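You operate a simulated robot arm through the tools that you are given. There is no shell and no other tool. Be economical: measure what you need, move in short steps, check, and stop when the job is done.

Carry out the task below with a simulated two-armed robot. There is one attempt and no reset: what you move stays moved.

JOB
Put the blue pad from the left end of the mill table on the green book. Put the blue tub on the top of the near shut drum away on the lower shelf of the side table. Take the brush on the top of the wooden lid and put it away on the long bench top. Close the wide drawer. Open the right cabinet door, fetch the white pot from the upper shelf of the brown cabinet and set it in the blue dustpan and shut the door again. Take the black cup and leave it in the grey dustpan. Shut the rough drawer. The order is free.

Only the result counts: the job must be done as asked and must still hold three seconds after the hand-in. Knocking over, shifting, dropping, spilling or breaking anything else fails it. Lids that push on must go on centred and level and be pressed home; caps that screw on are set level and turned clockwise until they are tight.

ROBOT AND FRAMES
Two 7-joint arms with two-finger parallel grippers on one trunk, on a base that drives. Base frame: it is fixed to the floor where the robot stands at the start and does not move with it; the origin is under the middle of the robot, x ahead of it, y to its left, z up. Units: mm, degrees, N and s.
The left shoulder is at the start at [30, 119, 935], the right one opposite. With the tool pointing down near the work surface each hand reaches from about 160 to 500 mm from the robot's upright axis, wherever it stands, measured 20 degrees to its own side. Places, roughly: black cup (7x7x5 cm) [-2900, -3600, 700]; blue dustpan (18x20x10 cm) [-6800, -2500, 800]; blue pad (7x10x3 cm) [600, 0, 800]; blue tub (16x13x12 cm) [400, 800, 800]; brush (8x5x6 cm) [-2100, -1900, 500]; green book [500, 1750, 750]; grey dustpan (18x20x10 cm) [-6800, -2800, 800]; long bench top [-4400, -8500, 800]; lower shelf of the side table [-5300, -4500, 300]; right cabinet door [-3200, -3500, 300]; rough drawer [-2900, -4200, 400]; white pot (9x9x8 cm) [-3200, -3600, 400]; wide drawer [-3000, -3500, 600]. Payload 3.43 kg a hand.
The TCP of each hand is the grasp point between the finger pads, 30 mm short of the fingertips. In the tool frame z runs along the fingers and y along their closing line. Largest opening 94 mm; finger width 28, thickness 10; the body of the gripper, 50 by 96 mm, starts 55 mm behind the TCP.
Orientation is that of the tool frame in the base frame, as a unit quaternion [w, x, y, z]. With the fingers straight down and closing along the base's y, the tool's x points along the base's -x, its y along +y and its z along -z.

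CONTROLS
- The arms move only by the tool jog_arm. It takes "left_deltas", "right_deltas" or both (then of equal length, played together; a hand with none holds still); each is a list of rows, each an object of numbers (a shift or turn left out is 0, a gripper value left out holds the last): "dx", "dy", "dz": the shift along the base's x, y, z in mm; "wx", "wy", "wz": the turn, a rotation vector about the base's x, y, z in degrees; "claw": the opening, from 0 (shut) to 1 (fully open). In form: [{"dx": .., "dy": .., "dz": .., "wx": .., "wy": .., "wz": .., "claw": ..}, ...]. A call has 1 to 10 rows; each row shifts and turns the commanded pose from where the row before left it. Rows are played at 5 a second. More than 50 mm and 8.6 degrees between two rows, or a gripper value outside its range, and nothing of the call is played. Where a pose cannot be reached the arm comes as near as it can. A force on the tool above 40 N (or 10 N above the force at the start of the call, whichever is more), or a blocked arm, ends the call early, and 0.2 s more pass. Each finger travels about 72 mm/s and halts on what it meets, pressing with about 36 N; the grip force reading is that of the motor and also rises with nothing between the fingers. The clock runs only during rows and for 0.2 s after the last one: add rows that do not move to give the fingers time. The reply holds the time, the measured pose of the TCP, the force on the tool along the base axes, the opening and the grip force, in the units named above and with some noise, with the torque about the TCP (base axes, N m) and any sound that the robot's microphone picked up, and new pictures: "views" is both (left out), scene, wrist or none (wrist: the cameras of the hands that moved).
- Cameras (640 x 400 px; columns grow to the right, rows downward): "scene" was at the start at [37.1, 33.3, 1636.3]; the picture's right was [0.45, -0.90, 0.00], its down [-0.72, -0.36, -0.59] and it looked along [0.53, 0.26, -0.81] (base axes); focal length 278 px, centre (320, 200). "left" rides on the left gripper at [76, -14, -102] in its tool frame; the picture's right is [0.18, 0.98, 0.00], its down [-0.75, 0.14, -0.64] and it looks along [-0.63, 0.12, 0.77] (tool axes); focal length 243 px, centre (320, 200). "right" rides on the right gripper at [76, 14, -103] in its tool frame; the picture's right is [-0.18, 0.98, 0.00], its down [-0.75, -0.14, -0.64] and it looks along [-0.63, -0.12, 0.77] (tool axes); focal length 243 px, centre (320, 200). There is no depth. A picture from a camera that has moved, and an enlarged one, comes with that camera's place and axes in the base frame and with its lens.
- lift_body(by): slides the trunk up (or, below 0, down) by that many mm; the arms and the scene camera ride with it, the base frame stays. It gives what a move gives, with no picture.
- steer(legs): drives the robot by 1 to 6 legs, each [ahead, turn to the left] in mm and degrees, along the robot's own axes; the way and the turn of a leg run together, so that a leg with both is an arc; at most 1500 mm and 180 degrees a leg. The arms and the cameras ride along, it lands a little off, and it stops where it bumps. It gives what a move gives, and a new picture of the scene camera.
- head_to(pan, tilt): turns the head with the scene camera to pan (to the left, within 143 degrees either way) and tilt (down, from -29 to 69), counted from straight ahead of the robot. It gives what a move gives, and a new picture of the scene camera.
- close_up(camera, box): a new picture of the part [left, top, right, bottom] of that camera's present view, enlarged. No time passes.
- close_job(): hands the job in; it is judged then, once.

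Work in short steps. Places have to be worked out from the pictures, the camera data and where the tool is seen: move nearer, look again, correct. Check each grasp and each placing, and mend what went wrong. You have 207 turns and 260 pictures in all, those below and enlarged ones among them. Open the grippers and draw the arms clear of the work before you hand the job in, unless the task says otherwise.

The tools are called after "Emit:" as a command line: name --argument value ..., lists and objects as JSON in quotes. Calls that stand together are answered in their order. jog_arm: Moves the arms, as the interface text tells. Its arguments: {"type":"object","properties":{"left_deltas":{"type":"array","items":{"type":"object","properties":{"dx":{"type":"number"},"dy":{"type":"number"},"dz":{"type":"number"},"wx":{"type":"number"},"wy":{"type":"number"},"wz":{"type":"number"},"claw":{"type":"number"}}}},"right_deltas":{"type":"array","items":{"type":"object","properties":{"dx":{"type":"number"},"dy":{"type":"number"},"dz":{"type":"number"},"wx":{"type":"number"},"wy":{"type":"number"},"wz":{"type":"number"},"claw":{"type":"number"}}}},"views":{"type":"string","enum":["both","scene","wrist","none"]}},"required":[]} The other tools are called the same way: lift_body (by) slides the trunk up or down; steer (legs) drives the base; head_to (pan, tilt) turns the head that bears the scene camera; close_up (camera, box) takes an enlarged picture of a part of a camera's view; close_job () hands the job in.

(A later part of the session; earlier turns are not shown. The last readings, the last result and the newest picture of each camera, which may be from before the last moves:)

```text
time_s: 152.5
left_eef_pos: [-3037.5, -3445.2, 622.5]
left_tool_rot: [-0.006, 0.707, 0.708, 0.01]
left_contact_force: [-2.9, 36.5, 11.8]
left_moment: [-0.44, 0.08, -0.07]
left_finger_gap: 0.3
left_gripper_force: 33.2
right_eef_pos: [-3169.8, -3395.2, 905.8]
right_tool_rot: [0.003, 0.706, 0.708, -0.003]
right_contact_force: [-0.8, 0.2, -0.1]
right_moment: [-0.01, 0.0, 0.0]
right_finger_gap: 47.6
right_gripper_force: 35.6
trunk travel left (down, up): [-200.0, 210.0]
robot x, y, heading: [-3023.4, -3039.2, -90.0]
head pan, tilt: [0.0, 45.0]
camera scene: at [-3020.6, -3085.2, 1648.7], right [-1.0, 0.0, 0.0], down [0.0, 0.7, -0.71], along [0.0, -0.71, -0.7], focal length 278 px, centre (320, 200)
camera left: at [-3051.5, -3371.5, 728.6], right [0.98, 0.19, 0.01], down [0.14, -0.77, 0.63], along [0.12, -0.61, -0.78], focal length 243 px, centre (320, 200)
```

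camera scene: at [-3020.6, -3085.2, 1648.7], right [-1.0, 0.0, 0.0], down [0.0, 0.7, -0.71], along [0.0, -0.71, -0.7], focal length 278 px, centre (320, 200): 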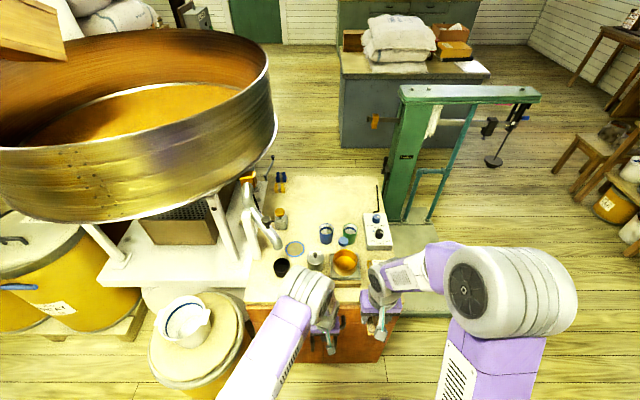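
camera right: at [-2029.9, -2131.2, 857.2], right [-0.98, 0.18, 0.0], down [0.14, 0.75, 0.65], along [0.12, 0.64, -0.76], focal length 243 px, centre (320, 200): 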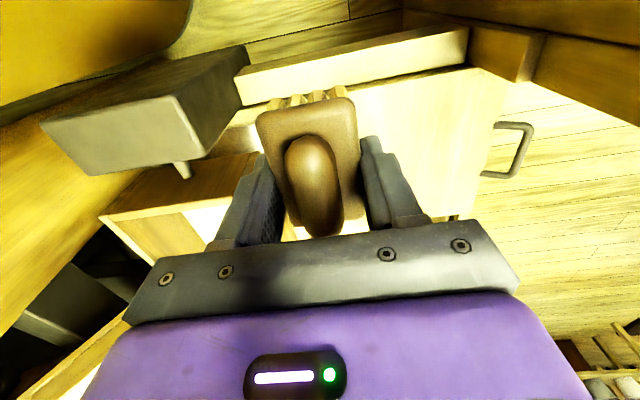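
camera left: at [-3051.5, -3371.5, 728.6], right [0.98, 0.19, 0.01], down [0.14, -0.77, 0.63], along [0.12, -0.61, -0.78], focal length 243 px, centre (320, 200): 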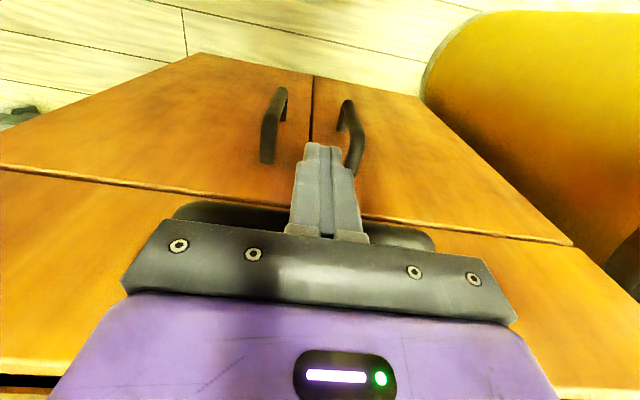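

Drawer looks flush; force 36 N. One more small push to be sure, then withdraw.

Emit:
jog_arm --left_deltas '[{"dy": -6}, {}]' --views "none"

Emit:
jog_arm --left_deltas '[{"dy": 30}, {"dy": 45}, {"dy": 45}, {"dz": 45}, {"dz": 45}, {"dz": 45}, {"dz": 45}]'

```text
time_s: 152.8
left_eef_pos: [-3037.4, -3445.5, 621.0]
left_tool_rot: [-0.01, 0.706, 0.708, 0.016]
left_contact_force: [-0.8, 7.7, 2.6]
left_moment: [-0.14, -0.02, -0.01]
left_finger_gap: 0.2
left_gripper_force: 33.0
right_eef_pos: [-3169.0, -3398.1, 904.1]
right_tool_rot: [0.001, 0.706, 0.708, -0.002]
right_contact_force: [0.6, 0.1, 0.4]
right_moment: [0.01, 0.03, 0.02]
right_finger_gap: 47.6
right_gripper_force: 36.3
trunk travel left (down, up): [-200.0, 210.0]
robot x, y, heading: [-3019.3, -3042.5, -90.1]
head pan, tilt: [0.0, 45.0]
stopped in row 1 (left hand): the force on the tool passed its limit at 52 N (the readings are from after the stop); the commanded pose is now the measured one
```

```text
time_s: 154.4
left_eef_pos: [-3037.4, -3326.2, 801.7]
left_tool_rot: [-0.009, 0.706, 0.708, 0.012]
left_contact_force: [0.7, 0.8, -0.3]
left_moment: [-0.01, -0.02, -0.02]
left_finger_gap: 0.4
left_gripper_force: 33.3
right_eef_pos: [-3169.0, -3397.8, 904.6]
right_tool_rot: [0.001, 0.707, 0.708, -0.002]
right_contact_force: [-0.4, 0.5, -0.7]
right_moment: [-0.02, 0.02, 0.03]
right_finger_gap: 47.5
right_gripper_force: 35.5
trunk travel left (down, up): [-200.0, 210.0]
robot x, y, heading: [-3021.3, -3038.4, -90.2]
head pan, tilt: [0.0, 45.0]
camera scene: at [-3020.2, -3089.5, 1648.5], right [-1.0, 0.0, 0.0], down [0.0, 0.71, -0.71], along [0.0, -0.71, -0.71], focal length 278 px, centre (320, 200)
camera left: at [-3050.5, -3254.2, 908.0], right [0.98, 0.18, 0.01], down [0.14, -0.77, 0.62], along [0.12, -0.61, -0.78], focal length 243 px, centre (320, 200)
```

scene: 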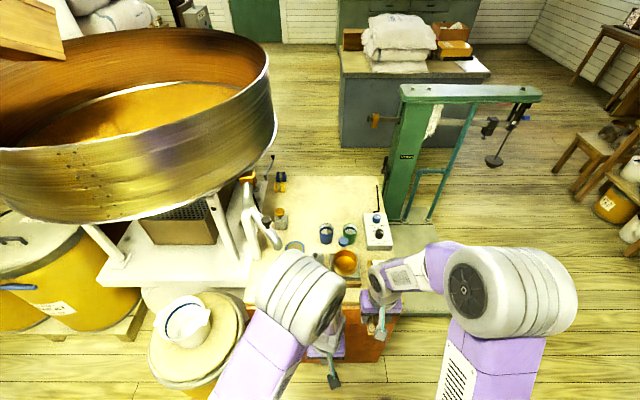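
left: 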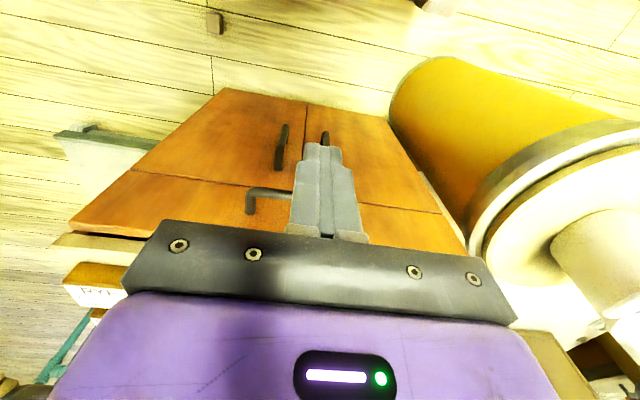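

Drawer is shut. Next the cup: raise the right hand slightly, drive 130 mm closer, and open the left hand above the cup.

Emit:
jog_arm --right_deltas '[{"dy": 45, "dz": 20}, {"dy": 40, "dz": 20}, {"dz": 30}, {"dz": 30}, {}]' --left_deltas '[{"dz": 45}, {"dz": 45, "claw": 1}, {"dx": 45}, {"dx": 45}, {"dx": 45}]' --views "none"

Emit:
steer --legs '[[130, 0]]'

Emit:
close_up --camera "left" --box '[0, 0, 640, 400]'

```text
time_s: 155.6
left_eef_pos: [-2899.6, -3327.3, 889.2]
left_tool_rot: [-0.009, 0.707, 0.707, 0.012]
left_contact_force: [1.8, -0.1, 0.7]
left_moment: [-0.01, -0.03, 0.01]
left_finger_gap: 93.9
left_gripper_force: 0.1
right_eef_pos: [-3168.1, -3313.2, 1004.0]
right_tool_rot: [0.002, 0.707, 0.708, -0.003]
right_contact_force: [0.7, -0.2, -0.8]
right_moment: [0.02, 0.05, -0.02]
right_finger_gap: 47.6
right_gripper_force: 36.1
trunk travel left (down, up): [-200.0, 210.0]
robot x, y, heading: [-3022.2, -3038.6, -90.1]
head pan, tilt: [0.0, 45.0]
```

```text
time_s: 156.9
left_eef_pos: [-2902.0, -3458.5, 890.3]
left_tool_rot: [-0.009, 0.707, 0.707, 0.013]
left_contact_force: [-0.5, -0.9, 0.8]
left_moment: [0.01, 0.0, 0.03]
left_finger_gap: 94.3
left_gripper_force: 0.0
right_eef_pos: [-3170.9, -3443.7, 1002.1]
right_tool_rot: [0.002, 0.707, 0.707, -0.002]
right_contact_force: [0.0, 0.0, -1.6]
right_moment: [0.02, -0.02, -0.01]
right_finger_gap: 47.8
right_gripper_force: 35.9
trunk travel left (down, up): [-200.0, 210.0]
robot x, y, heading: [-3022.5, -3172.7, -90.0]
head pan, tilt: [0.0, 45.0]
camera scene: at [-3020.5, -3222.6, 1648.4], right [-1.0, 0.0, 0.0], down [0.0, 0.71, -0.71], along [0.0, -0.71, -0.71], focal length 278 px, centre (320, 200)
```

scene: 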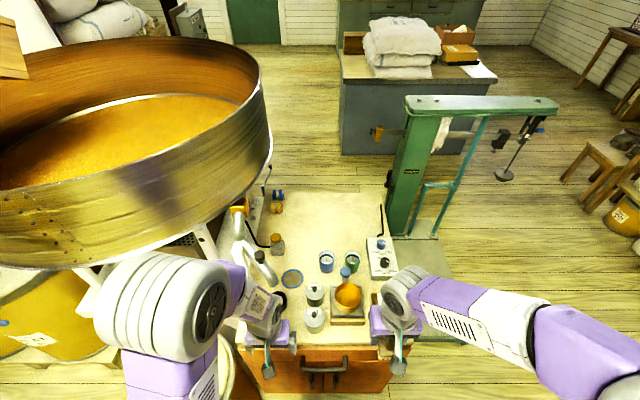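

```text
1.00 times, centred on (320, 200) of left (not enlarged: the box is as wide or as high as the picture)
camera zoom: at [-2916.4, -3385.6, 996.3], right [0.98, 0.18, 0.01], down [0.14, -0.77, 0.62], along [0.12, -0.61, -0.79], focal length 243 px, centre (320, 200)
```

zoom: 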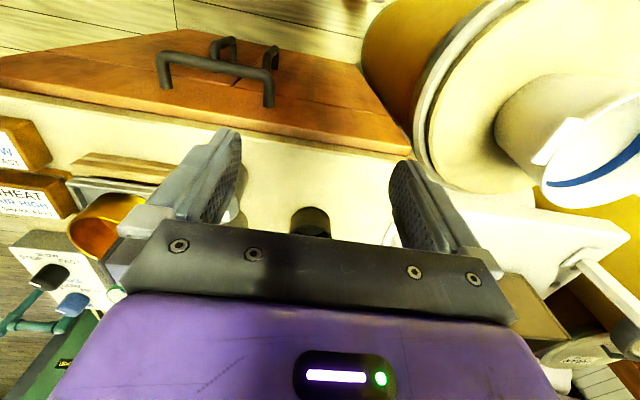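

Move the left hand over toward the cup and look again.

Emit:
jog_arm --left_deltas '[{"dx": 8, "dy": -45, "wx": 0}, {"dx": 8, "dy": -45}, {"dx": 4, "dy": -30}, {}]'

```text
time_s: 157.9
left_eef_pos: [-2883.3, -3577.2, 890.1]
left_tool_rot: [-0.008, 0.708, 0.706, 0.014]
left_contact_force: [0.2, -0.1, 0.0]
left_moment: [-0.03, -0.01, 0.01]
left_finger_gap: 94.2
left_gripper_force: 0.1
right_eef_pos: [-3169.9, -3443.4, 1003.8]
right_tool_rot: [0.002, 0.707, 0.707, -0.002]
right_contact_force: [-0.2, 0.8, -1.2]
right_moment: [0.0, 0.03, -0.02]
right_finger_gap: 47.8
right_gripper_force: 35.4
trunk travel left (down, up): [-200.0, 210.0]
robot x, y, heading: [-3021.9, -3170.5, -90.0]
head pan, tilt: [0.0, 45.0]
camera scene: at [-3020.6, -3220.5, 1648.5], right [-1.0, 0.0, 0.0], down [0.0, 0.71, -0.71], along [0.0, -0.71, -0.71], focal length 278 px, centre (320, 200)
camera left: at [-2897.1, -3504.7, 996.6], right [0.98, 0.18, 0.01], down [0.14, -0.77, 0.62], along [0.12, -0.61, -0.79], focal length 243 px, centre (320, 200)
```

scene: 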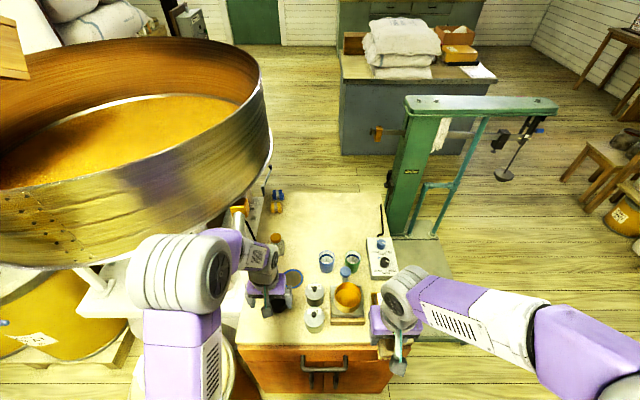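
left: 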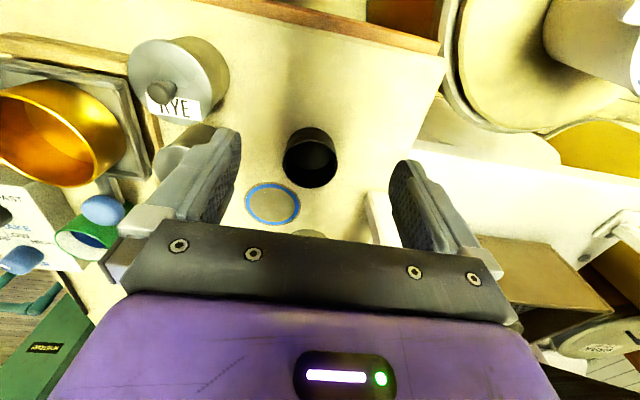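

Cup rim is at about (-2878, -3665, 713). Move over it and descend.

Emit:
jog_arm --left_deltas '[{"dx": 5, "dy": -45}, {"dy": -43}, {"dz": -45}, {"dz": -40}, {}]' --views "wrist"

```text
time_s: 158.4
left_eef_pos: [-2892.9, -3636.5, 890.6]
left_tool_rot: [-0.016, 0.718, 0.696, 0.012]
left_contact_force: [-14.2, 6.3, 4.0]
left_moment: [-0.72, -1.22, -0.55]
left_finger_gap: 94.0
left_gripper_force: 0.1
right_eef_pos: [-3170.9, -3443.3, 1003.9]
right_tool_rot: [0.003, 0.707, 0.708, -0.002]
right_contact_force: [0.1, 0.1, -0.1]
right_moment: [0.02, 0.05, -0.01]
right_finger_gap: 47.7
right_gripper_force: 36.2
trunk travel left (down, up): [-200.0, 210.0]
robot x, y, heading: [-3022.5, -3172.9, -90.0]
head pan, tilt: [0.0, 45.0]
stopped in row 2 (left hand): the force on the tool passed its limit at 46 N (the readings are from after the stop); the commanded pose is now the measured one
camera left: at [-2903.5, -3564.6, 997.2], right [0.99, 0.15, 0.0], down [0.12, -0.78, 0.61], along [0.09, -0.6, -0.79], focal length 243 px, centre (320, 200)
```

left: 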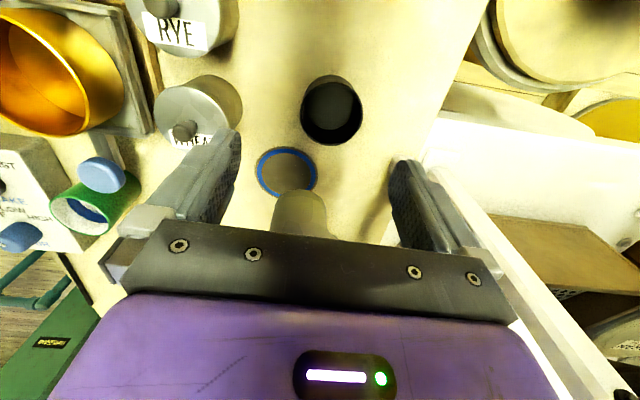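

Something on the east side (a white leg/tube of the machine) touched the hand. Back off and inspect.

Emit:
jog_arm --left_deltas '[{"dx": -10, "dy": 40}, {"dx": -15, "dy": 45}, {"dy": 45}, {"dy": 45}, {"dy": 30}]' --views "none"

Emit:
close_up --camera "scene" --box '[170, 150, 400, 350]'

Emit:
close_up --camera "left" --box '[0, 0, 640, 400]'

```text
time_s: 159.7
left_eef_pos: [-2914.5, -3432.3, 890.7]
left_tool_rot: [-0.015, 0.715, 0.699, 0.013]
left_contact_force: [-0.5, 0.2, 0.2]
left_moment: [-0.01, 0.03, 0.01]
left_finger_gap: 93.9
left_gripper_force: 0.1
right_eef_pos: [-3169.8, -3442.8, 1002.1]
right_tool_rot: [0.002, 0.707, 0.707, -0.002]
right_contact_force: [-0.7, -0.2, -0.5]
right_moment: [0.0, -0.03, -0.02]
right_finger_gap: 47.7
right_gripper_force: 36.1
trunk travel left (down, up): [-200.0, 210.0]
robot x, y, heading: [-3017.9, -3165.8, -90.0]
head pan, tilt: [0.0, 45.0]
```

```text
2.00 times, centred on (285, 250) of scene
camera zoom: at [-3020.7, -3220.4, 1648.5], right [-1.0, 0.0, 0.0], down [0.0, 0.71, -0.71], along [0.0, -0.71, -0.71], focal length 557 px, centre (390, 100)
```

zoom: 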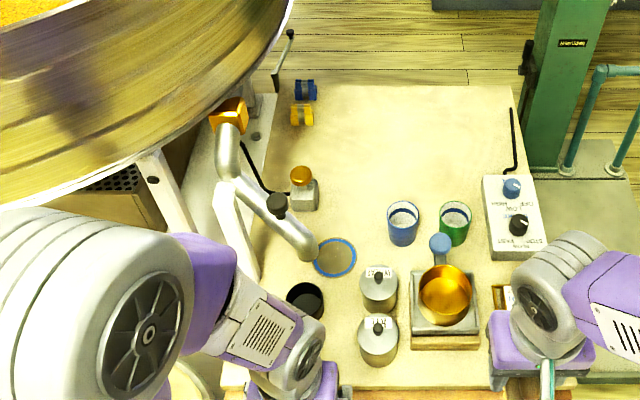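

```text
1.00 times, centred on (320, 200) of left (not enlarged: the box is as wide or as high as the picture)
camera zoom: at [-2926.6, -3359.9, 996.9], right [0.99, 0.16, 0.0], down [0.13, -0.78, 0.61], along [0.1, -0.6, -0.79], focal length 243 px, centre (320, 200)
```

zoom: 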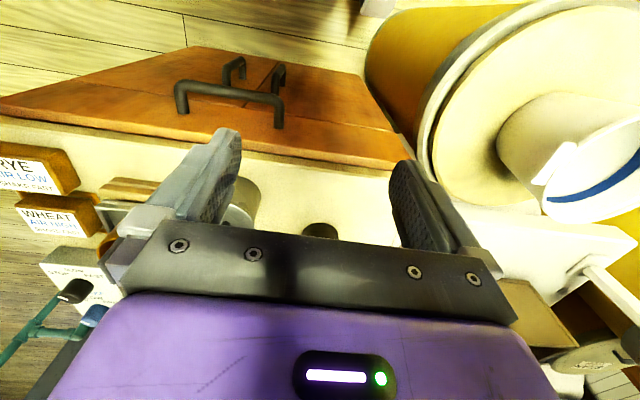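

A spout pipe ends right above the cup at about (-2898, -3667, 870). I'll pitch the hand forward 35° and slide in from the front, beneath the spout.

Emit:
jog_arm --left_deltas '[{"dx": 10, "dy": 0, "wx": -7}, {"dx": 10, "wx": -7}, {"dx": 8, "wx": -7}, {"dx": 8, "wx": -7, "dy": -20}, {"wx": -7, "dy": -20, "dz": -20}, {"dy": -25, "dz": -35}, {"dy": -25, "dz": -35}]'

```text
time_s: 161.2
left_eef_pos: [-2897.7, -3601.4, 802.1]
left_tool_rot: [0.201, 0.686, 0.67, -0.198]
left_contact_force: [-0.4, 0.3, -0.2]
left_moment: [-0.01, 0.0, 0.0]
left_finger_gap: 94.0
left_gripper_force: 0.1
left hand out of reach, approached as far as the arm can: row 1, 2, 3, 4
right_eef_pos: [-3170.8, -3443.8, 1002.5]
right_tool_rot: [0.002, 0.707, 0.707, -0.001]
right_contact_force: [0.3, -0.3, -0.8]
right_moment: [0.01, 0.0, 0.02]
right_finger_gap: 47.6
right_gripper_force: 35.8
trunk travel left (down, up): [-200.0, 210.0]
robot x, y, heading: [-3022.7, -3168.7, -90.2]
head pan, tilt: [0.0, 45.0]
camera scene: at [-3020.6, -3221.8, 1648.4], right [-1.0, 0.0, 0.0], down [0.0, 0.71, -0.71], along [0.0, -0.71, -0.71], focal length 278 px, centre (320, 200)
camera left: at [-2909.4, -3482.6, 848.1], right [0.99, 0.14, -0.09], down [0.13, -0.29, 0.95], along [0.1, -0.95, -0.3], focal length 243 px, centre (320, 200)
```

scene: 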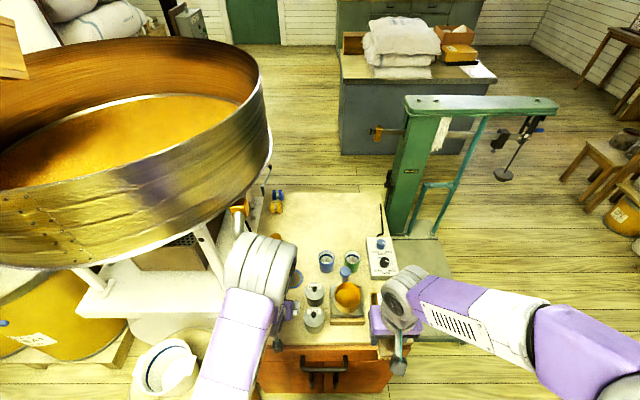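
left: 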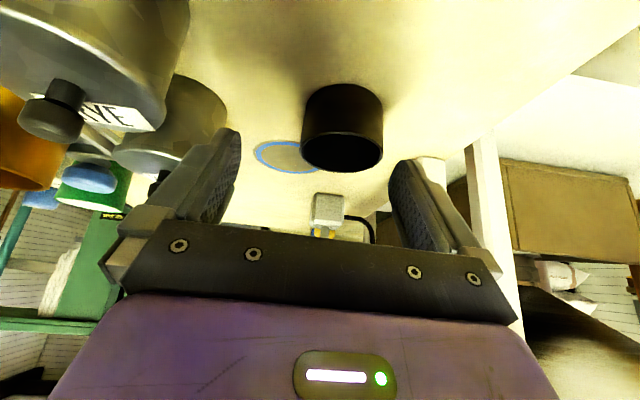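

The pose reads further forward than commanded; check with a null row.

Emit:
jog_arm --left_deltas '[{}]' --views "none"

```text
time_s: 161.7
left_eef_pos: [-2899.5, -3601.9, 803.3]
left_tool_rot: [0.2, 0.687, 0.67, -0.198]
left_contact_force: [-0.9, 0.2, -0.9]
left_moment: [0.0, -0.03, -0.03]
left_finger_gap: 93.6
left_gripper_force: 0.0
right_eef_pos: [-3170.7, -3444.4, 1004.2]
right_tool_rot: [0.001, 0.707, 0.707, -0.002]
right_contact_force: [-0.2, -0.3, -0.7]
right_moment: [-0.01, 0.0, -0.01]
right_finger_gap: 47.7
right_gripper_force: 36.1
trunk travel left (down, up): [-200.0, 210.0]
robot x, y, heading: [-3023.9, -3167.7, -90.3]
head pan, tilt: [0.0, 45.0]
```

Refined: cup ≈ (-2880, -3645), rim ~745, table ~700. Shift +x and go down along the tool axis partway, then look.

Emit:
jog_arm --left_deltas '[{"dx": 18, "dy": 5}, {"dy": -5, "dz": -20}, {"dy": -10, "dz": -15}, {}]' --views "wrist"

```text
time_s: 162.7
left_eef_pos: [-2880.6, -3611.5, 769.4]
left_tool_rot: [0.2, 0.687, 0.67, -0.198]
left_contact_force: [-0.2, -0.4, -0.2]
left_moment: [0.0, 0.0, 0.01]
left_finger_gap: 94.1
left_gripper_force: 0.1
right_eef_pos: [-3171.0, -3443.0, 1002.7]
right_tool_rot: [0.003, 0.707, 0.707, -0.002]
right_contact_force: [0.1, 0.5, -0.4]
right_moment: [-0.01, -0.03, 0.02]
right_finger_gap: 47.6
right_gripper_force: 36.0
trunk travel left (down, up): [-200.0, 210.0]
robot x, y, heading: [-3019.7, -3172.2, -90.4]
head pan, tilt: [0.0, 45.0]
camera left: at [-2891.7, -3491.8, 814.2], right [0.99, 0.13, -0.09], down [0.12, -0.29, 0.95], along [0.1, -0.95, -0.3], focal length 243 px, centre (320, 200)
```

left: 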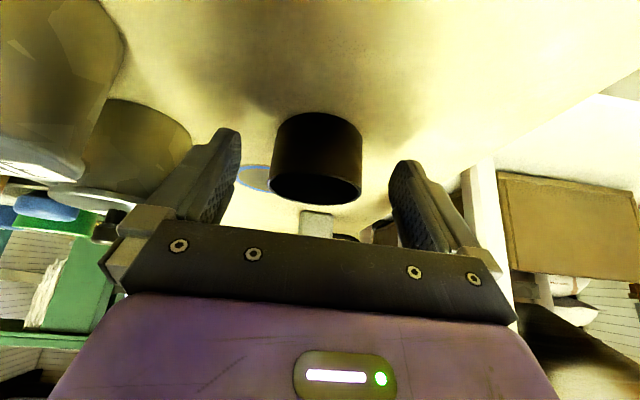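

Table ≈ 698, rim ≈ 749, cup centred. Slide in to TCP ≈ (-2879, -3652, 741).

Emit:
jog_arm --left_deltas '[{"dz": -18, "dy": -12}, {"dy": -14, "dz": -8}, {"dy": -14, "dz": -2}, {}]' --views "wrist"

```text
time_s: 163.1
left_eef_pos: [-2881.3, -3619.1, 753.2]
left_tool_rot: [0.197, 0.687, 0.671, -0.199]
left_contact_force: [1.2, 11.1, 17.4]
left_moment: [0.31, 0.82, -0.42]
left_finger_gap: 93.4
left_gripper_force: 0.0
right_eef_pos: [-3171.2, -3442.2, 1003.9]
right_tool_rot: [0.003, 0.707, 0.708, -0.003]
right_contact_force: [0.1, -0.6, -0.6]
right_moment: [0.01, -0.01, 0.0]
right_finger_gap: 47.4
right_gripper_force: 35.7
trunk travel left (down, up): [-200.0, 210.0]
robot x, y, heading: [-3021.6, -3169.5, -90.3]
head pan, tilt: [0.0, 45.0]
stopped in row 2 (left hand): the force on the tool passed its limit at 73 N (the readings are from after the stop); the commanded pose is now the measured one
camera left: at [-2892.2, -3500.0, 799.4], right [0.99, 0.13, -0.09], down [0.13, -0.29, 0.95], along [0.1, -0.95, -0.31], focal length 243 px, centre (320, 200)
```

left: 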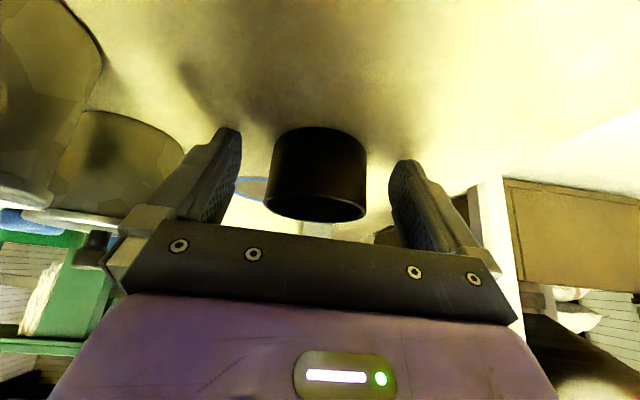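

The fingertips are on the table (≈718); the cup is smaller and nearer than thought (y≈-3642). Raise 3 mm, slide forward 25 mm and close.

Emit:
jog_arm --left_deltas '[{"dz": 5}, {"dy": -13}, {"dy": -13}, {"claw": 0.4}, {"claw": 0.4}, {"claw": 0.4}]' --views "wrist"

```text
time_s: 164.5
left_eef_pos: [-2880.3, -3646.7, 756.4]
left_tool_rot: [0.199, 0.686, 0.671, -0.198]
left_contact_force: [-0.2, -0.6, -0.5]
left_moment: [-0.01, 0.0, 0.03]
left_finger_gap: 62.9
left_gripper_force: 36.4
right_eef_pos: [-3170.8, -3443.2, 1003.4]
right_tool_rot: [0.002, 0.707, 0.707, -0.001]
right_contact_force: [0.7, 0.1, -0.8]
right_moment: [-0.02, -0.03, 0.01]
right_finger_gap: 47.5
right_gripper_force: 35.6
trunk travel left (down, up): [-200.0, 210.0]
robot x, y, heading: [-3019.4, -3167.7, -90.2]
head pan, tilt: [0.0, 45.0]
camera left: at [-2892.3, -3527.2, 803.2], right [0.99, 0.13, -0.09], down [0.13, -0.29, 0.95], along [0.1, -0.95, -0.31], focal length 243 px, centre (320, 200)
```

left: 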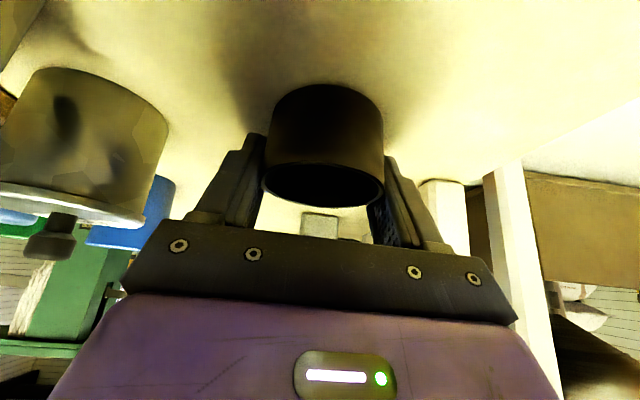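

Cup held (62.9 mm). Lift 25 mm, draw straight back from beneath the spout, then up.

Emit:
jog_arm --left_deltas '[{"dz": 12}, {"dz": 12, "dy": 10}, {"dy": 40}, {"dy": 45}, {"dy": 45}, {"dy": 20, "dz": 40}, {"dz": 45}, {"dz": 45}]'

```text
time_s: 166.3
left_eef_pos: [-2891.4, -3552.7, 886.3]
left_tool_rot: [0.199, 0.687, 0.67, -0.197]
left_contact_force: [0.8, -0.4, -0.1]
left_moment: [-0.01, 0.02, 0.0]
left_finger_gap: 62.5
left_gripper_force: 35.9
left hand out of reach, approached as far as the arm can: row 5, 6, 7, 8
right_eef_pos: [-3170.7, -3442.1, 1003.0]
right_tool_rot: [0.002, 0.707, 0.707, -0.002]
right_contact_force: [-0.6, 0.3, 0.5]
right_moment: [-0.01, 0.0, 0.02]
right_finger_gap: 47.5
right_gripper_force: 35.9
trunk travel left (down, up): [-200.0, 210.0]
robot x, y, heading: [-3020.6, -3169.3, -90.1]
head pan, tilt: [0.0, 45.0]
camera scene: at [-3020.9, -3219.6, 1648.5], right [-1.0, 0.0, 0.0], down [0.0, 0.71, -0.71], along [0.0, -0.71, -0.71], focal length 278 px, centre (320, 200)
camera left: at [-2903.0, -3432.4, 932.2], right [0.99, 0.13, -0.09], down [0.13, -0.29, 0.95], along [0.1, -0.95, -0.31], focal length 243 px, centre (320, 200)
```

scene: 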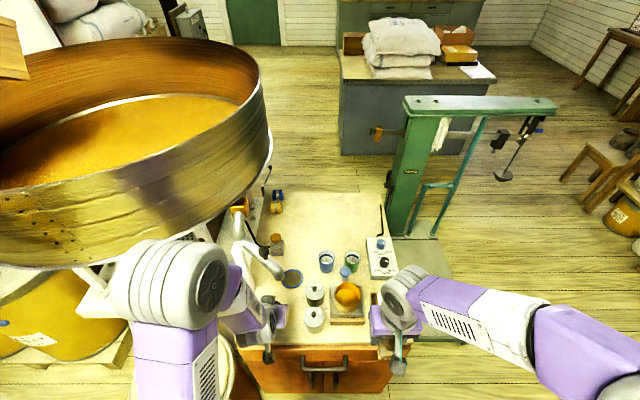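
left: 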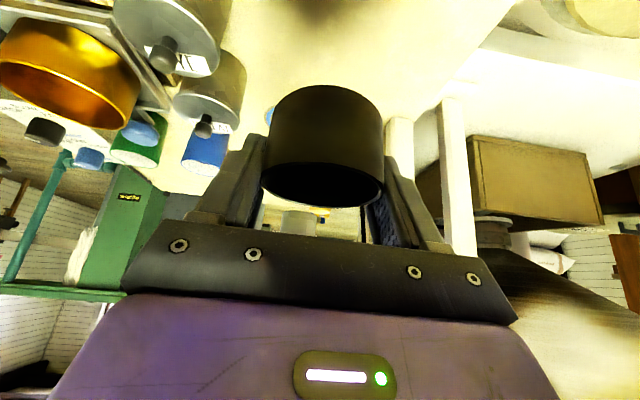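

Now back off and head west around the bin and board towards the dustpans.

Emit:
steer --legs '[[-450, 0], [0, -57], [1500, 0], [0, -33], [600, 0]]'

Emit:
head_to --pan -15 --tilt 20

Emit:
head_to --pan 60 --tilt 20

```text
time_s: 181.5
left_eef_pos: [-4826.7, -3628.4, 885.6]
left_tool_rot: [-0.004, 0.959, -0.028, -0.281]
left_contact_force: [-0.4, 0.2, -0.5]
left_moment: [0.03, -0.03, 0.03]
left_finger_gap: 61.2
left_gripper_force: 35.9
right_eef_pos: [-4706.9, -3352.8, 1003.4]
right_tool_rot: [0.0, 1.0, -0.018, -0.003]
right_contact_force: [0.3, 0.3, -0.9]
right_moment: [-0.01, 0.0, 0.01]
right_finger_gap: 47.4
right_gripper_force: 36.0
trunk travel left (down, up): [-200.0, 210.0]
robot x, y, heading: [-4442.6, -3515.2, 177.5]
head pan, tilt: [0.0, 45.0]
stopped in leg 5: the robot was blocked; the commanded pose is now the measured one
camera scene: at [-4488.2, -3512.5, 1648.5], right [0.04, 1.0, 0.0], down [0.71, -0.03, -0.71], along [-0.71, 0.03, -0.71], focal length 278 px, centre (320, 200)
```

scene: 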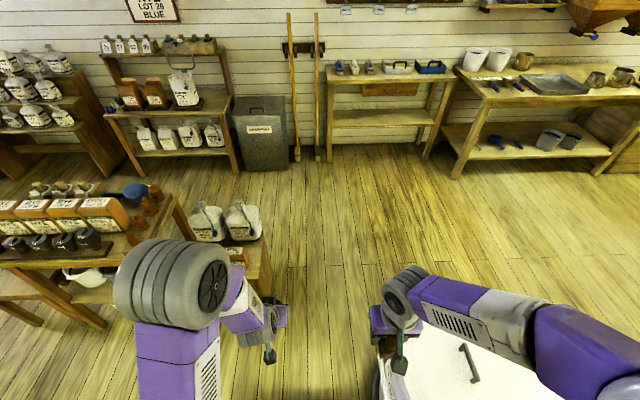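

```text
time_s: 182.4
left_eef_pos: [-4827.1, -3629.5, 885.3]
left_tool_rot: [-0.004, 0.96, -0.028, -0.279]
left_contact_force: [-0.3, 0.8, -0.7]
left_moment: [0.01, 0.0, -0.04]
left_finger_gap: 60.9
left_gripper_force: 35.6
right_eef_pos: [-4707.9, -3353.7, 1003.4]
right_tool_rot: [-0.001, 1.0, -0.018, -0.003]
right_contact_force: [0.1, -0.3, -1.1]
right_moment: [0.02, -0.04, 0.03]
right_finger_gap: 47.5
right_gripper_force: 35.9
trunk travel left (down, up): [-200.0, 210.0]
robot x, y, heading: [-4439.3, -3514.6, 177.5]
head pan, tilt: [-15.0, 20.0]
camera scene: at [-4497.9, -3488.3, 1687.0], right [0.3, 0.95, 0.0], down [0.33, -0.1, -0.94], along [-0.9, 0.28, -0.34], focal length 278 px, centre (320, 200)
```

scene: 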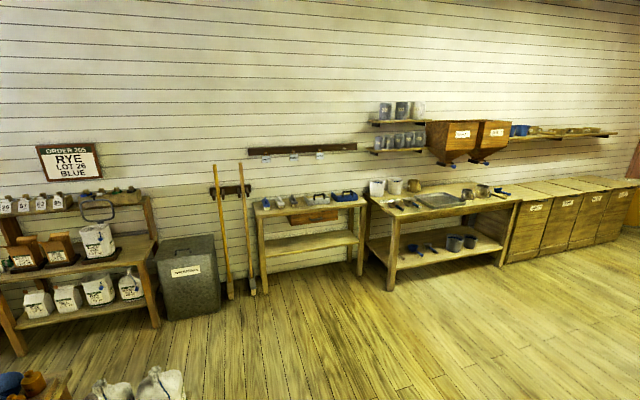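

```text
time_s: 183.9
left_eef_pos: [-4829.2, -3628.9, 884.4]
left_tool_rot: [-0.005, 0.96, -0.028, -0.279]
left_contact_force: [0.4, 0.1, -0.1]
left_moment: [0.02, -0.02, 0.02]
left_finger_gap: 60.9
left_gripper_force: 35.9
right_eef_pos: [-4708.5, -3353.7, 1003.5]
right_tool_rot: [0.001, 1.0, -0.019, -0.003]
right_contact_force: [-0.1, 0.9, -0.4]
right_moment: [0.0, 0.01, 0.0]
right_finger_gap: 47.4
right_gripper_force: 35.5
trunk travel left (down, up): [-200.0, 210.0]
robot x, y, heading: [-4438.8, -3516.3, 177.6]
head pan, tilt: [60.0, 20.0]
camera scene: at [-4459.2, -3595.0, 1687.1], right [-0.84, 0.54, 0.0], down [0.18, 0.29, -0.94], along [-0.51, -0.79, -0.34], focal length 278 px, centre (320, 200)
```

scene: 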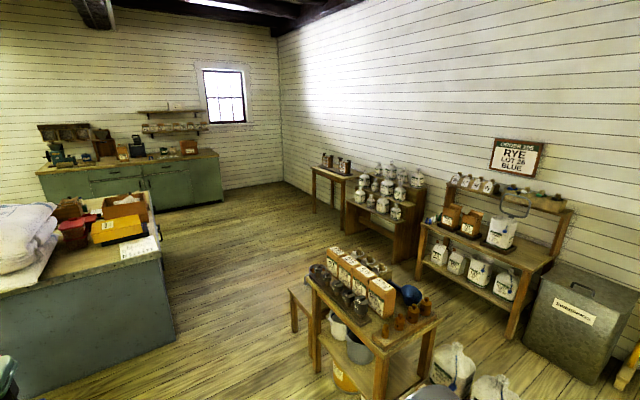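

The robot bumped, probably the white bin at front right. Back off 120 mm and look down there.

Emit:
steer --legs '[[-120, 0]]'

Emit:
head_to --pan -60 --tilt 50

Emit:
head_to --pan 20 --tilt 45

```text
time_s: 185.1
left_eef_pos: [-4706.2, -3635.0, 886.6]
left_tool_rot: [-0.004, 0.959, -0.029, -0.28]
left_contact_force: [0.2, -0.8, -1.0]
left_moment: [0.0, 0.02, 0.04]
left_finger_gap: 61.2
left_gripper_force: 36.0
right_eef_pos: [-4587.8, -3359.5, 1002.8]
right_tool_rot: [0.001, 1.0, -0.018, -0.004]
right_contact_force: [-0.4, 0.1, -0.6]
right_moment: [-0.02, 0.02, -0.05]
right_finger_gap: 47.8
right_gripper_force: 36.2
trunk travel left (down, up): [-200.0, 210.0]
robot x, y, heading: [-4319.2, -3520.8, 177.5]
head pan, tilt: [60.0, 20.0]
camera scene: at [-4337.9, -3600.6, 1687.1], right [-0.84, 0.54, 0.0], down [0.18, 0.29, -0.94], along [-0.51, -0.79, -0.34], focal length 278 px, centre (320, 200)
```

scene: 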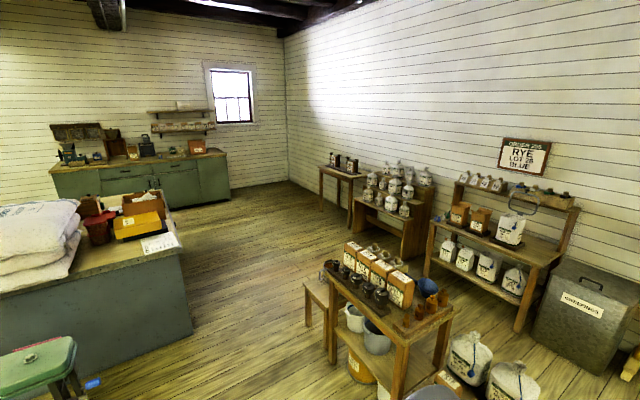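

```text
time_s: 187.1
left_eef_pos: [-4709.5, -3634.3, 886.3]
left_tool_rot: [-0.005, 0.96, -0.028, -0.28]
left_contact_force: [0.4, -0.1, -1.1]
left_moment: [0.06, 0.0, 0.04]
left_finger_gap: 61.2
left_gripper_force: 35.8
right_eef_pos: [-4587.7, -3359.3, 1001.3]
right_tool_rot: [0.0, 1.0, -0.018, -0.002]
right_contact_force: [-0.1, 0.2, 0.2]
right_moment: [0.02, 0.02, -0.04]
right_finger_gap: 47.4
right_gripper_force: 35.9
trunk travel left (down, up): [-200.0, 210.0]
robot x, y, heading: [-4320.8, -3524.0, 177.3]
head pan, tilt: [-60.0, 50.0]
camera scene: at [-4324.9, -3453.7, 1641.6], right [0.89, 0.46, 0.0], down [0.35, -0.68, -0.64], along [-0.3, 0.57, -0.77], focal length 278 px, centre (320, 200)
```

scene: 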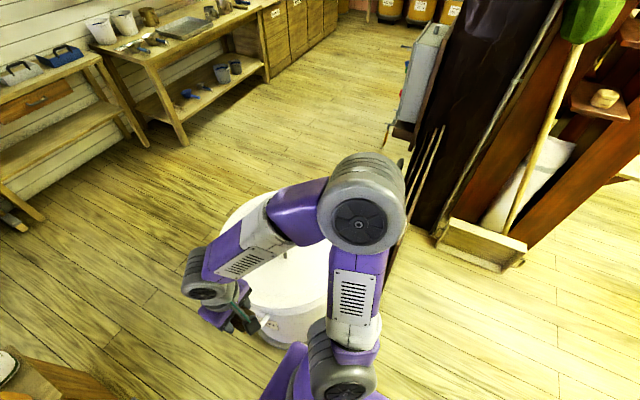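

```text
time_s: 188.6
left_eef_pos: [-4709.4, -3634.4, 885.0]
left_tool_rot: [-0.005, 0.96, -0.028, -0.28]
left_contact_force: [0.7, -0.1, -0.4]
left_moment: [0.01, 0.01, -0.01]
left_finger_gap: 61.1
left_gripper_force: 36.3
right_eef_pos: [-4588.6, -3358.9, 1003.1]
right_tool_rot: [0.0, 1.0, -0.017, -0.003]
right_contact_force: [0.1, -0.5, -0.1]
right_moment: [-0.01, -0.01, -0.03]
right_finger_gap: 47.7
right_gripper_force: 35.5
trunk travel left (down, up): [-200.0, 210.0]
robot x, y, heading: [-4319.4, -3520.4, 177.3]
head pan, tilt: [20.0, 45.0]
camera scene: at [-4367.1, -3546.3, 1648.4], right [-0.3, 0.95, 0.0], down [0.67, 0.21, -0.71], along [-0.67, -0.21, -0.71], focal length 278 px, centre (320, 200)
```

scene: 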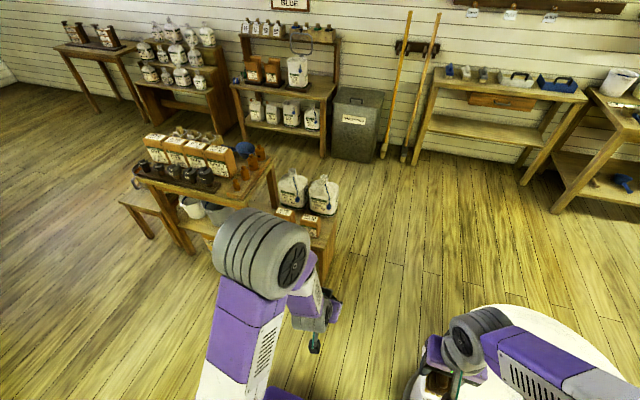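

The gap by the bin is tight. I'll go south instead: first to the long bench with the brush, then reach the dustpans from the west corridor. Drive to (-4740, -4900) then south.

Emit:
steer --legs '[[0, 75.7], [1440, 0], [0, 17], [1300, 0]]'

Emit:
head_to --pan 0 --tilt 25

Emit:
head_to --pan -120 --tilt 30

```text
time_s: 206.1
left_eef_pos: [-4679.4, -6577.1, 885.4]
left_tool_rot: [0.196, 0.693, 0.664, -0.2]
left_contact_force: [0.5, 0.2, -0.8]
left_moment: [-0.02, 0.01, 0.0]
left_finger_gap: 61.1
left_gripper_force: 35.9
right_eef_pos: [-4955.8, -6460.4, 1002.7]
right_tool_rot: [0.003, 0.715, 0.699, -0.002]
right_contact_force: [0.6, 0.1, -0.1]
right_moment: [0.01, -0.02, 0.0]
right_finger_gap: 47.7
right_gripper_force: 36.0
trunk travel left (down, up): [-200.0, 210.0]
robot x, y, heading: [-4796.6, -6189.7, -91.4]
head pan, tilt: [20.0, 45.0]
camera scene: at [-4769.5, -6237.7, 1648.4], right [-0.95, -0.31, 0.0], down [-0.22, 0.67, -0.71], along [0.22, -0.67, -0.71], focal length 278 px, centre (320, 200)
```

scene: 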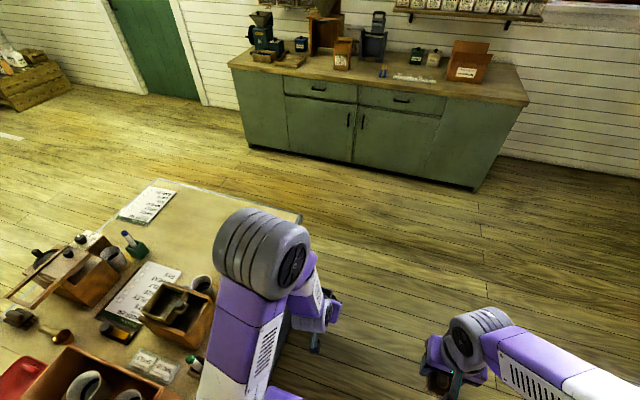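

```text
time_s: 207.0
left_eef_pos: [-4678.9, -6577.2, 885.8]
left_tool_rot: [0.195, 0.694, 0.663, -0.2]
left_contact_force: [0.3, -0.3, 0.2]
left_moment: [0.06, 0.02, -0.01]
left_finger_gap: 61.3
left_gripper_force: 35.7
right_eef_pos: [-4954.9, -6459.8, 1002.8]
right_tool_rot: [0.003, 0.715, 0.699, -0.002]
right_contact_force: [-0.1, 0.7, 0.1]
right_moment: [-0.03, 0.02, -0.01]
right_finger_gap: 47.8
right_gripper_force: 36.3
trunk travel left (down, up): [-200.0, 210.0]
robot x, y, heading: [-4796.4, -6192.2, -91.4]
head pan, tilt: [0.0, 25.0]
camera scene: at [-4797.7, -6252.3, 1679.0], right [-1.0, 0.03, 0.0], down [0.01, 0.42, -0.91], along [-0.03, -0.91, -0.42], focal length 278 px, centre (320, 200)
```

scene: 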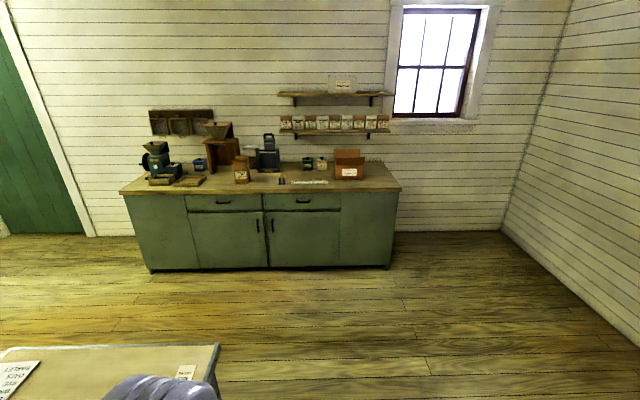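

```text
time_s: 209.0
left_eef_pos: [-4680.5, -6576.9, 885.2]
left_tool_rot: [0.197, 0.694, 0.664, -0.2]
left_contact_force: [-0.1, -0.4, -0.4]
left_moment: [-0.01, 0.04, 0.0]
left_finger_gap: 61.2
left_gripper_force: 35.6
right_eef_pos: [-4955.3, -6460.8, 1002.6]
right_tool_rot: [0.002, 0.715, 0.699, -0.002]
right_contact_force: [-0.1, -0.8, 0.2]
right_moment: [-0.04, -0.01, -0.01]
right_finger_gap: 47.6
right_gripper_force: 36.3
trunk travel left (down, up): [-200.0, 210.0]
robot x, y, heading: [-4794.9, -6192.7, -91.7]
head pan, tilt: [-120.0, 30.0]
camera scene: at [-4871.9, -6112.6, 1671.1], right [0.53, 0.85, 0.0], down [0.43, -0.26, -0.87], along [-0.74, 0.46, -0.5], focal length 278 px, centre (320, 200)
```

scene: 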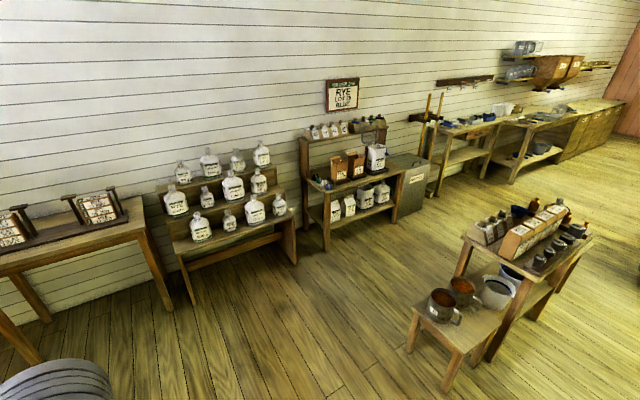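

The green counter is the long bench (front edge y≈-8380, right part x≈-5400 free). Drive to (-5200, -7990) facing it.

Emit:
steer --legs '[[0, -11], [1000, 0], [830, 0], [0, 12.6]]'

Emit:
head_to --pan -15 --tilt 50

```text
time_s: 219.7
left_eef_pos: [-5075.2, -8356.3, 885.5]
left_tool_rot: [0.199, 0.685, 0.672, -0.197]
left_contact_force: [0.5, 0.5, -0.6]
left_moment: [0.01, 0.02, 0.01]
left_finger_gap: 61.2
left_gripper_force: 35.7
right_eef_pos: [-5354.6, -8247.7, 1003.2]
right_tool_rot: [0.001, 0.706, 0.708, -0.002]
right_contact_force: [0.2, 0.3, -1.1]
right_moment: [-0.02, 0.0, 0.0]
right_finger_gap: 47.7
right_gripper_force: 35.4
trunk travel left (down, up): [-200.0, 210.0]
robot x, y, heading: [-5204.5, -7972.7, -90.4]
head pan, tilt: [-120.0, 30.0]
camera scene: at [-5280.0, -7897.3, 1671.1], right [0.5, 0.86, 0.0], down [0.43, -0.25, -0.87], along [-0.75, 0.44, -0.5], focal length 278 px, centre (320, 200)
```

scene: 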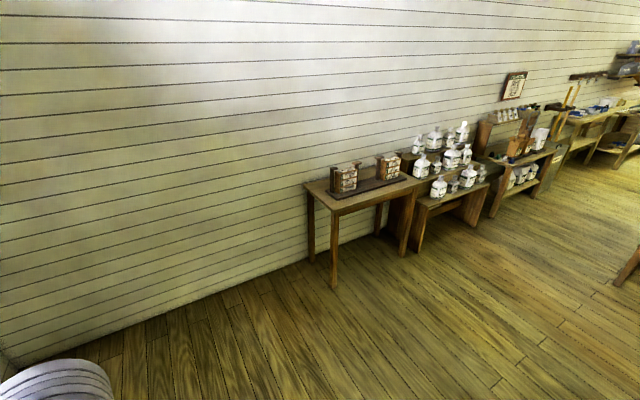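

```text
time_s: 221.5
left_eef_pos: [-5076.2, -8356.6, 885.1]
left_tool_rot: [0.198, 0.686, 0.672, -0.197]
left_contact_force: [0.0, -0.4, -0.5]
left_moment: [-0.03, 0.01, -0.03]
left_finger_gap: 61.0
left_gripper_force: 35.8
right_eef_pos: [-5356.1, -8247.0, 1002.2]
right_tool_rot: [0.002, 0.706, 0.708, -0.002]
right_contact_force: [0.3, -0.1, -0.5]
right_moment: [-0.02, 0.01, -0.02]
right_finger_gap: 47.7
right_gripper_force: 36.3
trunk travel left (down, up): [-200.0, 210.0]
robot x, y, heading: [-5208.6, -7975.2, -90.4]
head pan, tilt: [-15.0, 50.0]
camera scene: at [-5222.6, -8017.1, 1641.5], right [-0.96, 0.26, 0.0], down [0.2, 0.74, -0.64], along [-0.17, -0.62, -0.77], focal length 278 px, centre (320, 200)
```

scene: 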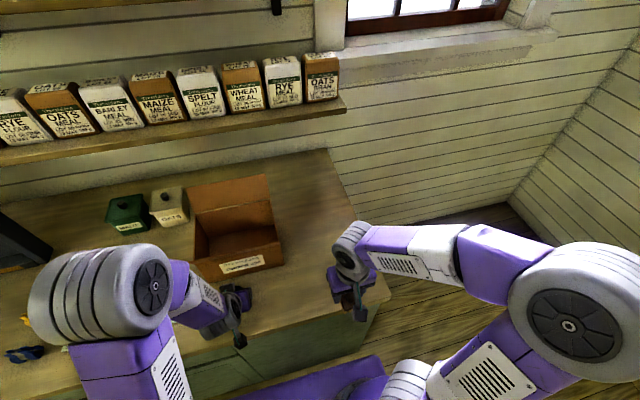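

Free spot on the bench at (-5330, -8400). Move the right hand there and lower to ~880 to look.

Emit:
jog_arm --right_deltas '[{"dx": 8, "dy": -48}, {"dx": 8, "dy": -48}, {"dx": 8, "dy": -48}, {"dz": -45, "dy": -8}, {"dz": -45}, {"dz": -20}, {}]'

```text
time_s: 223.1
left_eef_pos: [-5074.8, -8356.9, 884.8]
left_tool_rot: [0.198, 0.685, 0.673, -0.197]
left_contact_force: [0.4, -0.5, -0.1]
left_moment: [0.0, -0.01, -0.01]
left_finger_gap: 61.1
left_gripper_force: 36.3
right_eef_pos: [-5331.4, -8399.3, 891.5]
right_tool_rot: [0.002, 0.706, 0.708, -0.002]
right_contact_force: [0.0, 0.7, -0.4]
right_moment: [-0.02, -0.02, 0.0]
right_finger_gap: 47.8
right_gripper_force: 36.4
trunk travel left (down, up): [-200.0, 210.0]
robot x, y, heading: [-5203.1, -7971.0, -90.5]
head pan, tilt: [-15.0, 50.0]
camera scene: at [-5222.5, -8017.1, 1641.6], right [-0.96, 0.26, 0.0], down [0.2, 0.74, -0.64], along [-0.17, -0.62, -0.77], focal length 278 px, centre (320, 200)
camera right: at [-5316.5, -8320.9, 994.9], right [0.98, -0.18, 0.0], down [-0.14, -0.75, 0.65], along [-0.12, -0.64, -0.76], focal length 243 px, centre (320, 200)
```

scene: 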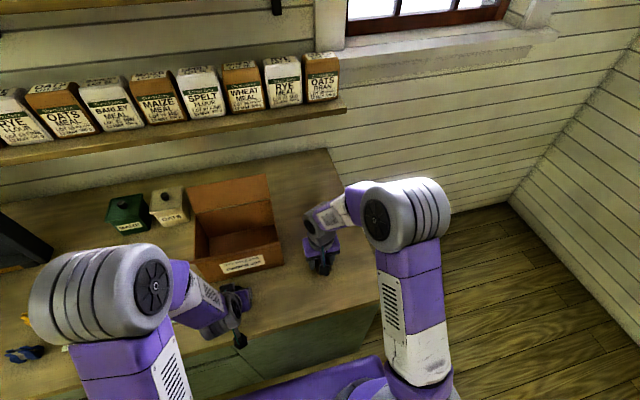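
right: 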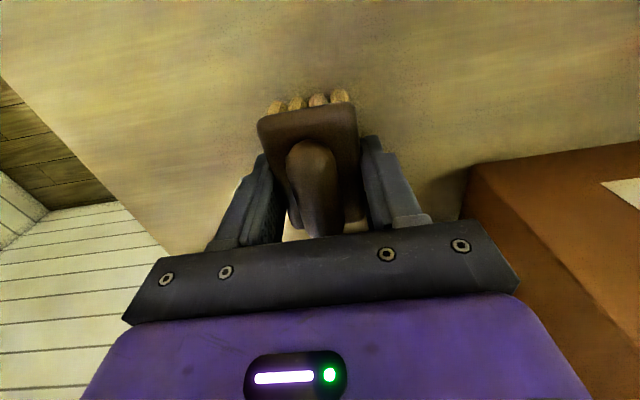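

Clear spot; shift 15 mm away from the crate and lower until contact.

Emit:
jog_arm --right_deltas '[{"dx": -15, "dz": -20}, {"dz": -10}, {"dz": -5}, {"dz": -4}, {"dz": -4}, {"dz": -4}, {"dz": -4}, {"dz": -4}, {"dz": -4}, {"dz": -4}]' --views "wrist"

```text
time_s: 223.7
left_eef_pos: [-5076.0, -8355.3, 885.5]
left_tool_rot: [0.2, 0.686, 0.672, -0.198]
left_contact_force: [0.6, -0.4, -1.1]
left_moment: [-0.03, 0.01, -0.01]
left_finger_gap: 61.0
left_gripper_force: 36.2
right_eef_pos: [-5346.4, -8398.4, 870.1]
right_tool_rot: [0.002, 0.706, 0.709, -0.004]
right_contact_force: [-1.6, 11.2, 21.3]
right_moment: [0.71, -0.54, 0.22]
right_finger_gap: 47.4
right_gripper_force: 36.0
trunk travel left (down, up): [-200.0, 210.0]
robot x, y, heading: [-5205.6, -7974.5, -90.0]
head pan, tilt: [-15.0, 50.0]
stopped in row 2 (right hand): the force on the tool passed its limit at 50 N (the readings are from after the stop); the commanded pose is now the measured one
camera right: at [-5331.7, -8320.5, 972.8], right [0.98, -0.18, 0.0], down [-0.14, -0.75, 0.65], along [-0.12, -0.64, -0.76], focal length 243 px, centre (320, 200)
```

right: 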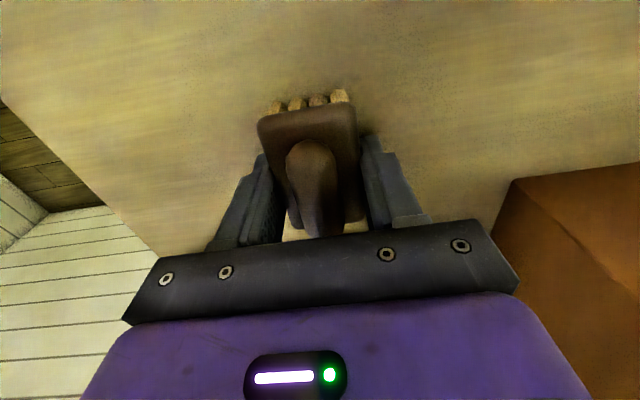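

Contact at TCP z≈870. Release and lift.

Emit:
jog_arm --right_deltas '[{"claw": 0.7}, {"claw": 0.8}, {"claw": 0.8}, {"dz": 20}, {"dz": 40}, {"dz": 45}, {"dz": 40, "dy": 20}, {"dy": 45}, {"dy": 45}]' --views "both"

```text
time_s: 224.2
left_eef_pos: [-5077.0, -8355.0, 885.0]
left_tool_rot: [0.199, 0.686, 0.672, -0.197]
left_contact_force: [0.5, 0.9, -1.1]
left_moment: [0.0, 0.01, -0.01]
left_finger_gap: 61.0
left_gripper_force: 35.6
right_eef_pos: [-5354.7, -8399.8, 869.4]
right_tool_rot: [-0.001, 0.708, 0.706, -0.005]
right_contact_force: [-12.7, 6.3, 20.4]
right_moment: [0.48, -0.4, 0.44]
right_finger_gap: 68.4
right_gripper_force: 0.1
trunk travel left (down, up): [-200.0, 210.0]
robot x, y, heading: [-5206.1, -7973.3, -90.7]
head pan, tilt: [-15.0, 50.0]
stopped in row 2 (right hand): the force on the tool passed its limit at 45 N (the readings are from after the stop); the commanded pose is now the measured one
camera scene: at [-5224.3, -8014.7, 1641.6], right [-0.96, 0.27, 0.0], down [0.2, 0.74, -0.64], along [-0.17, -0.62, -0.77], focal length 278 px, centre (320, 200)
camera right: at [-5338.1, -8320.9, 972.9], right [0.98, -0.19, -0.01], down [-0.14, -0.75, 0.65], along [-0.13, -0.64, -0.76], focal length 243 px, centre (320, 200)
```

scene: 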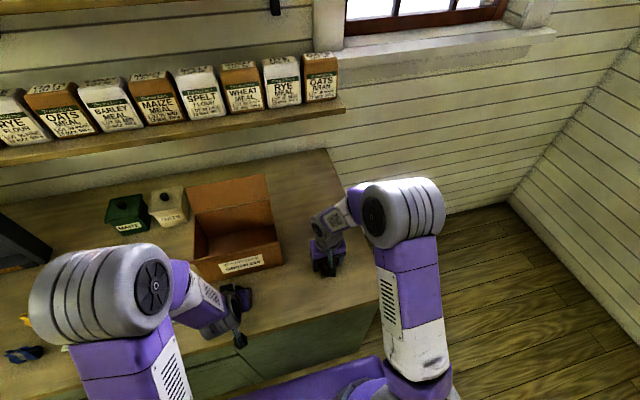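
right: 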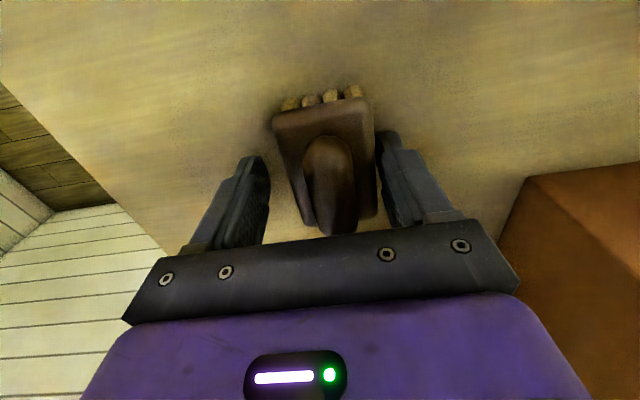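

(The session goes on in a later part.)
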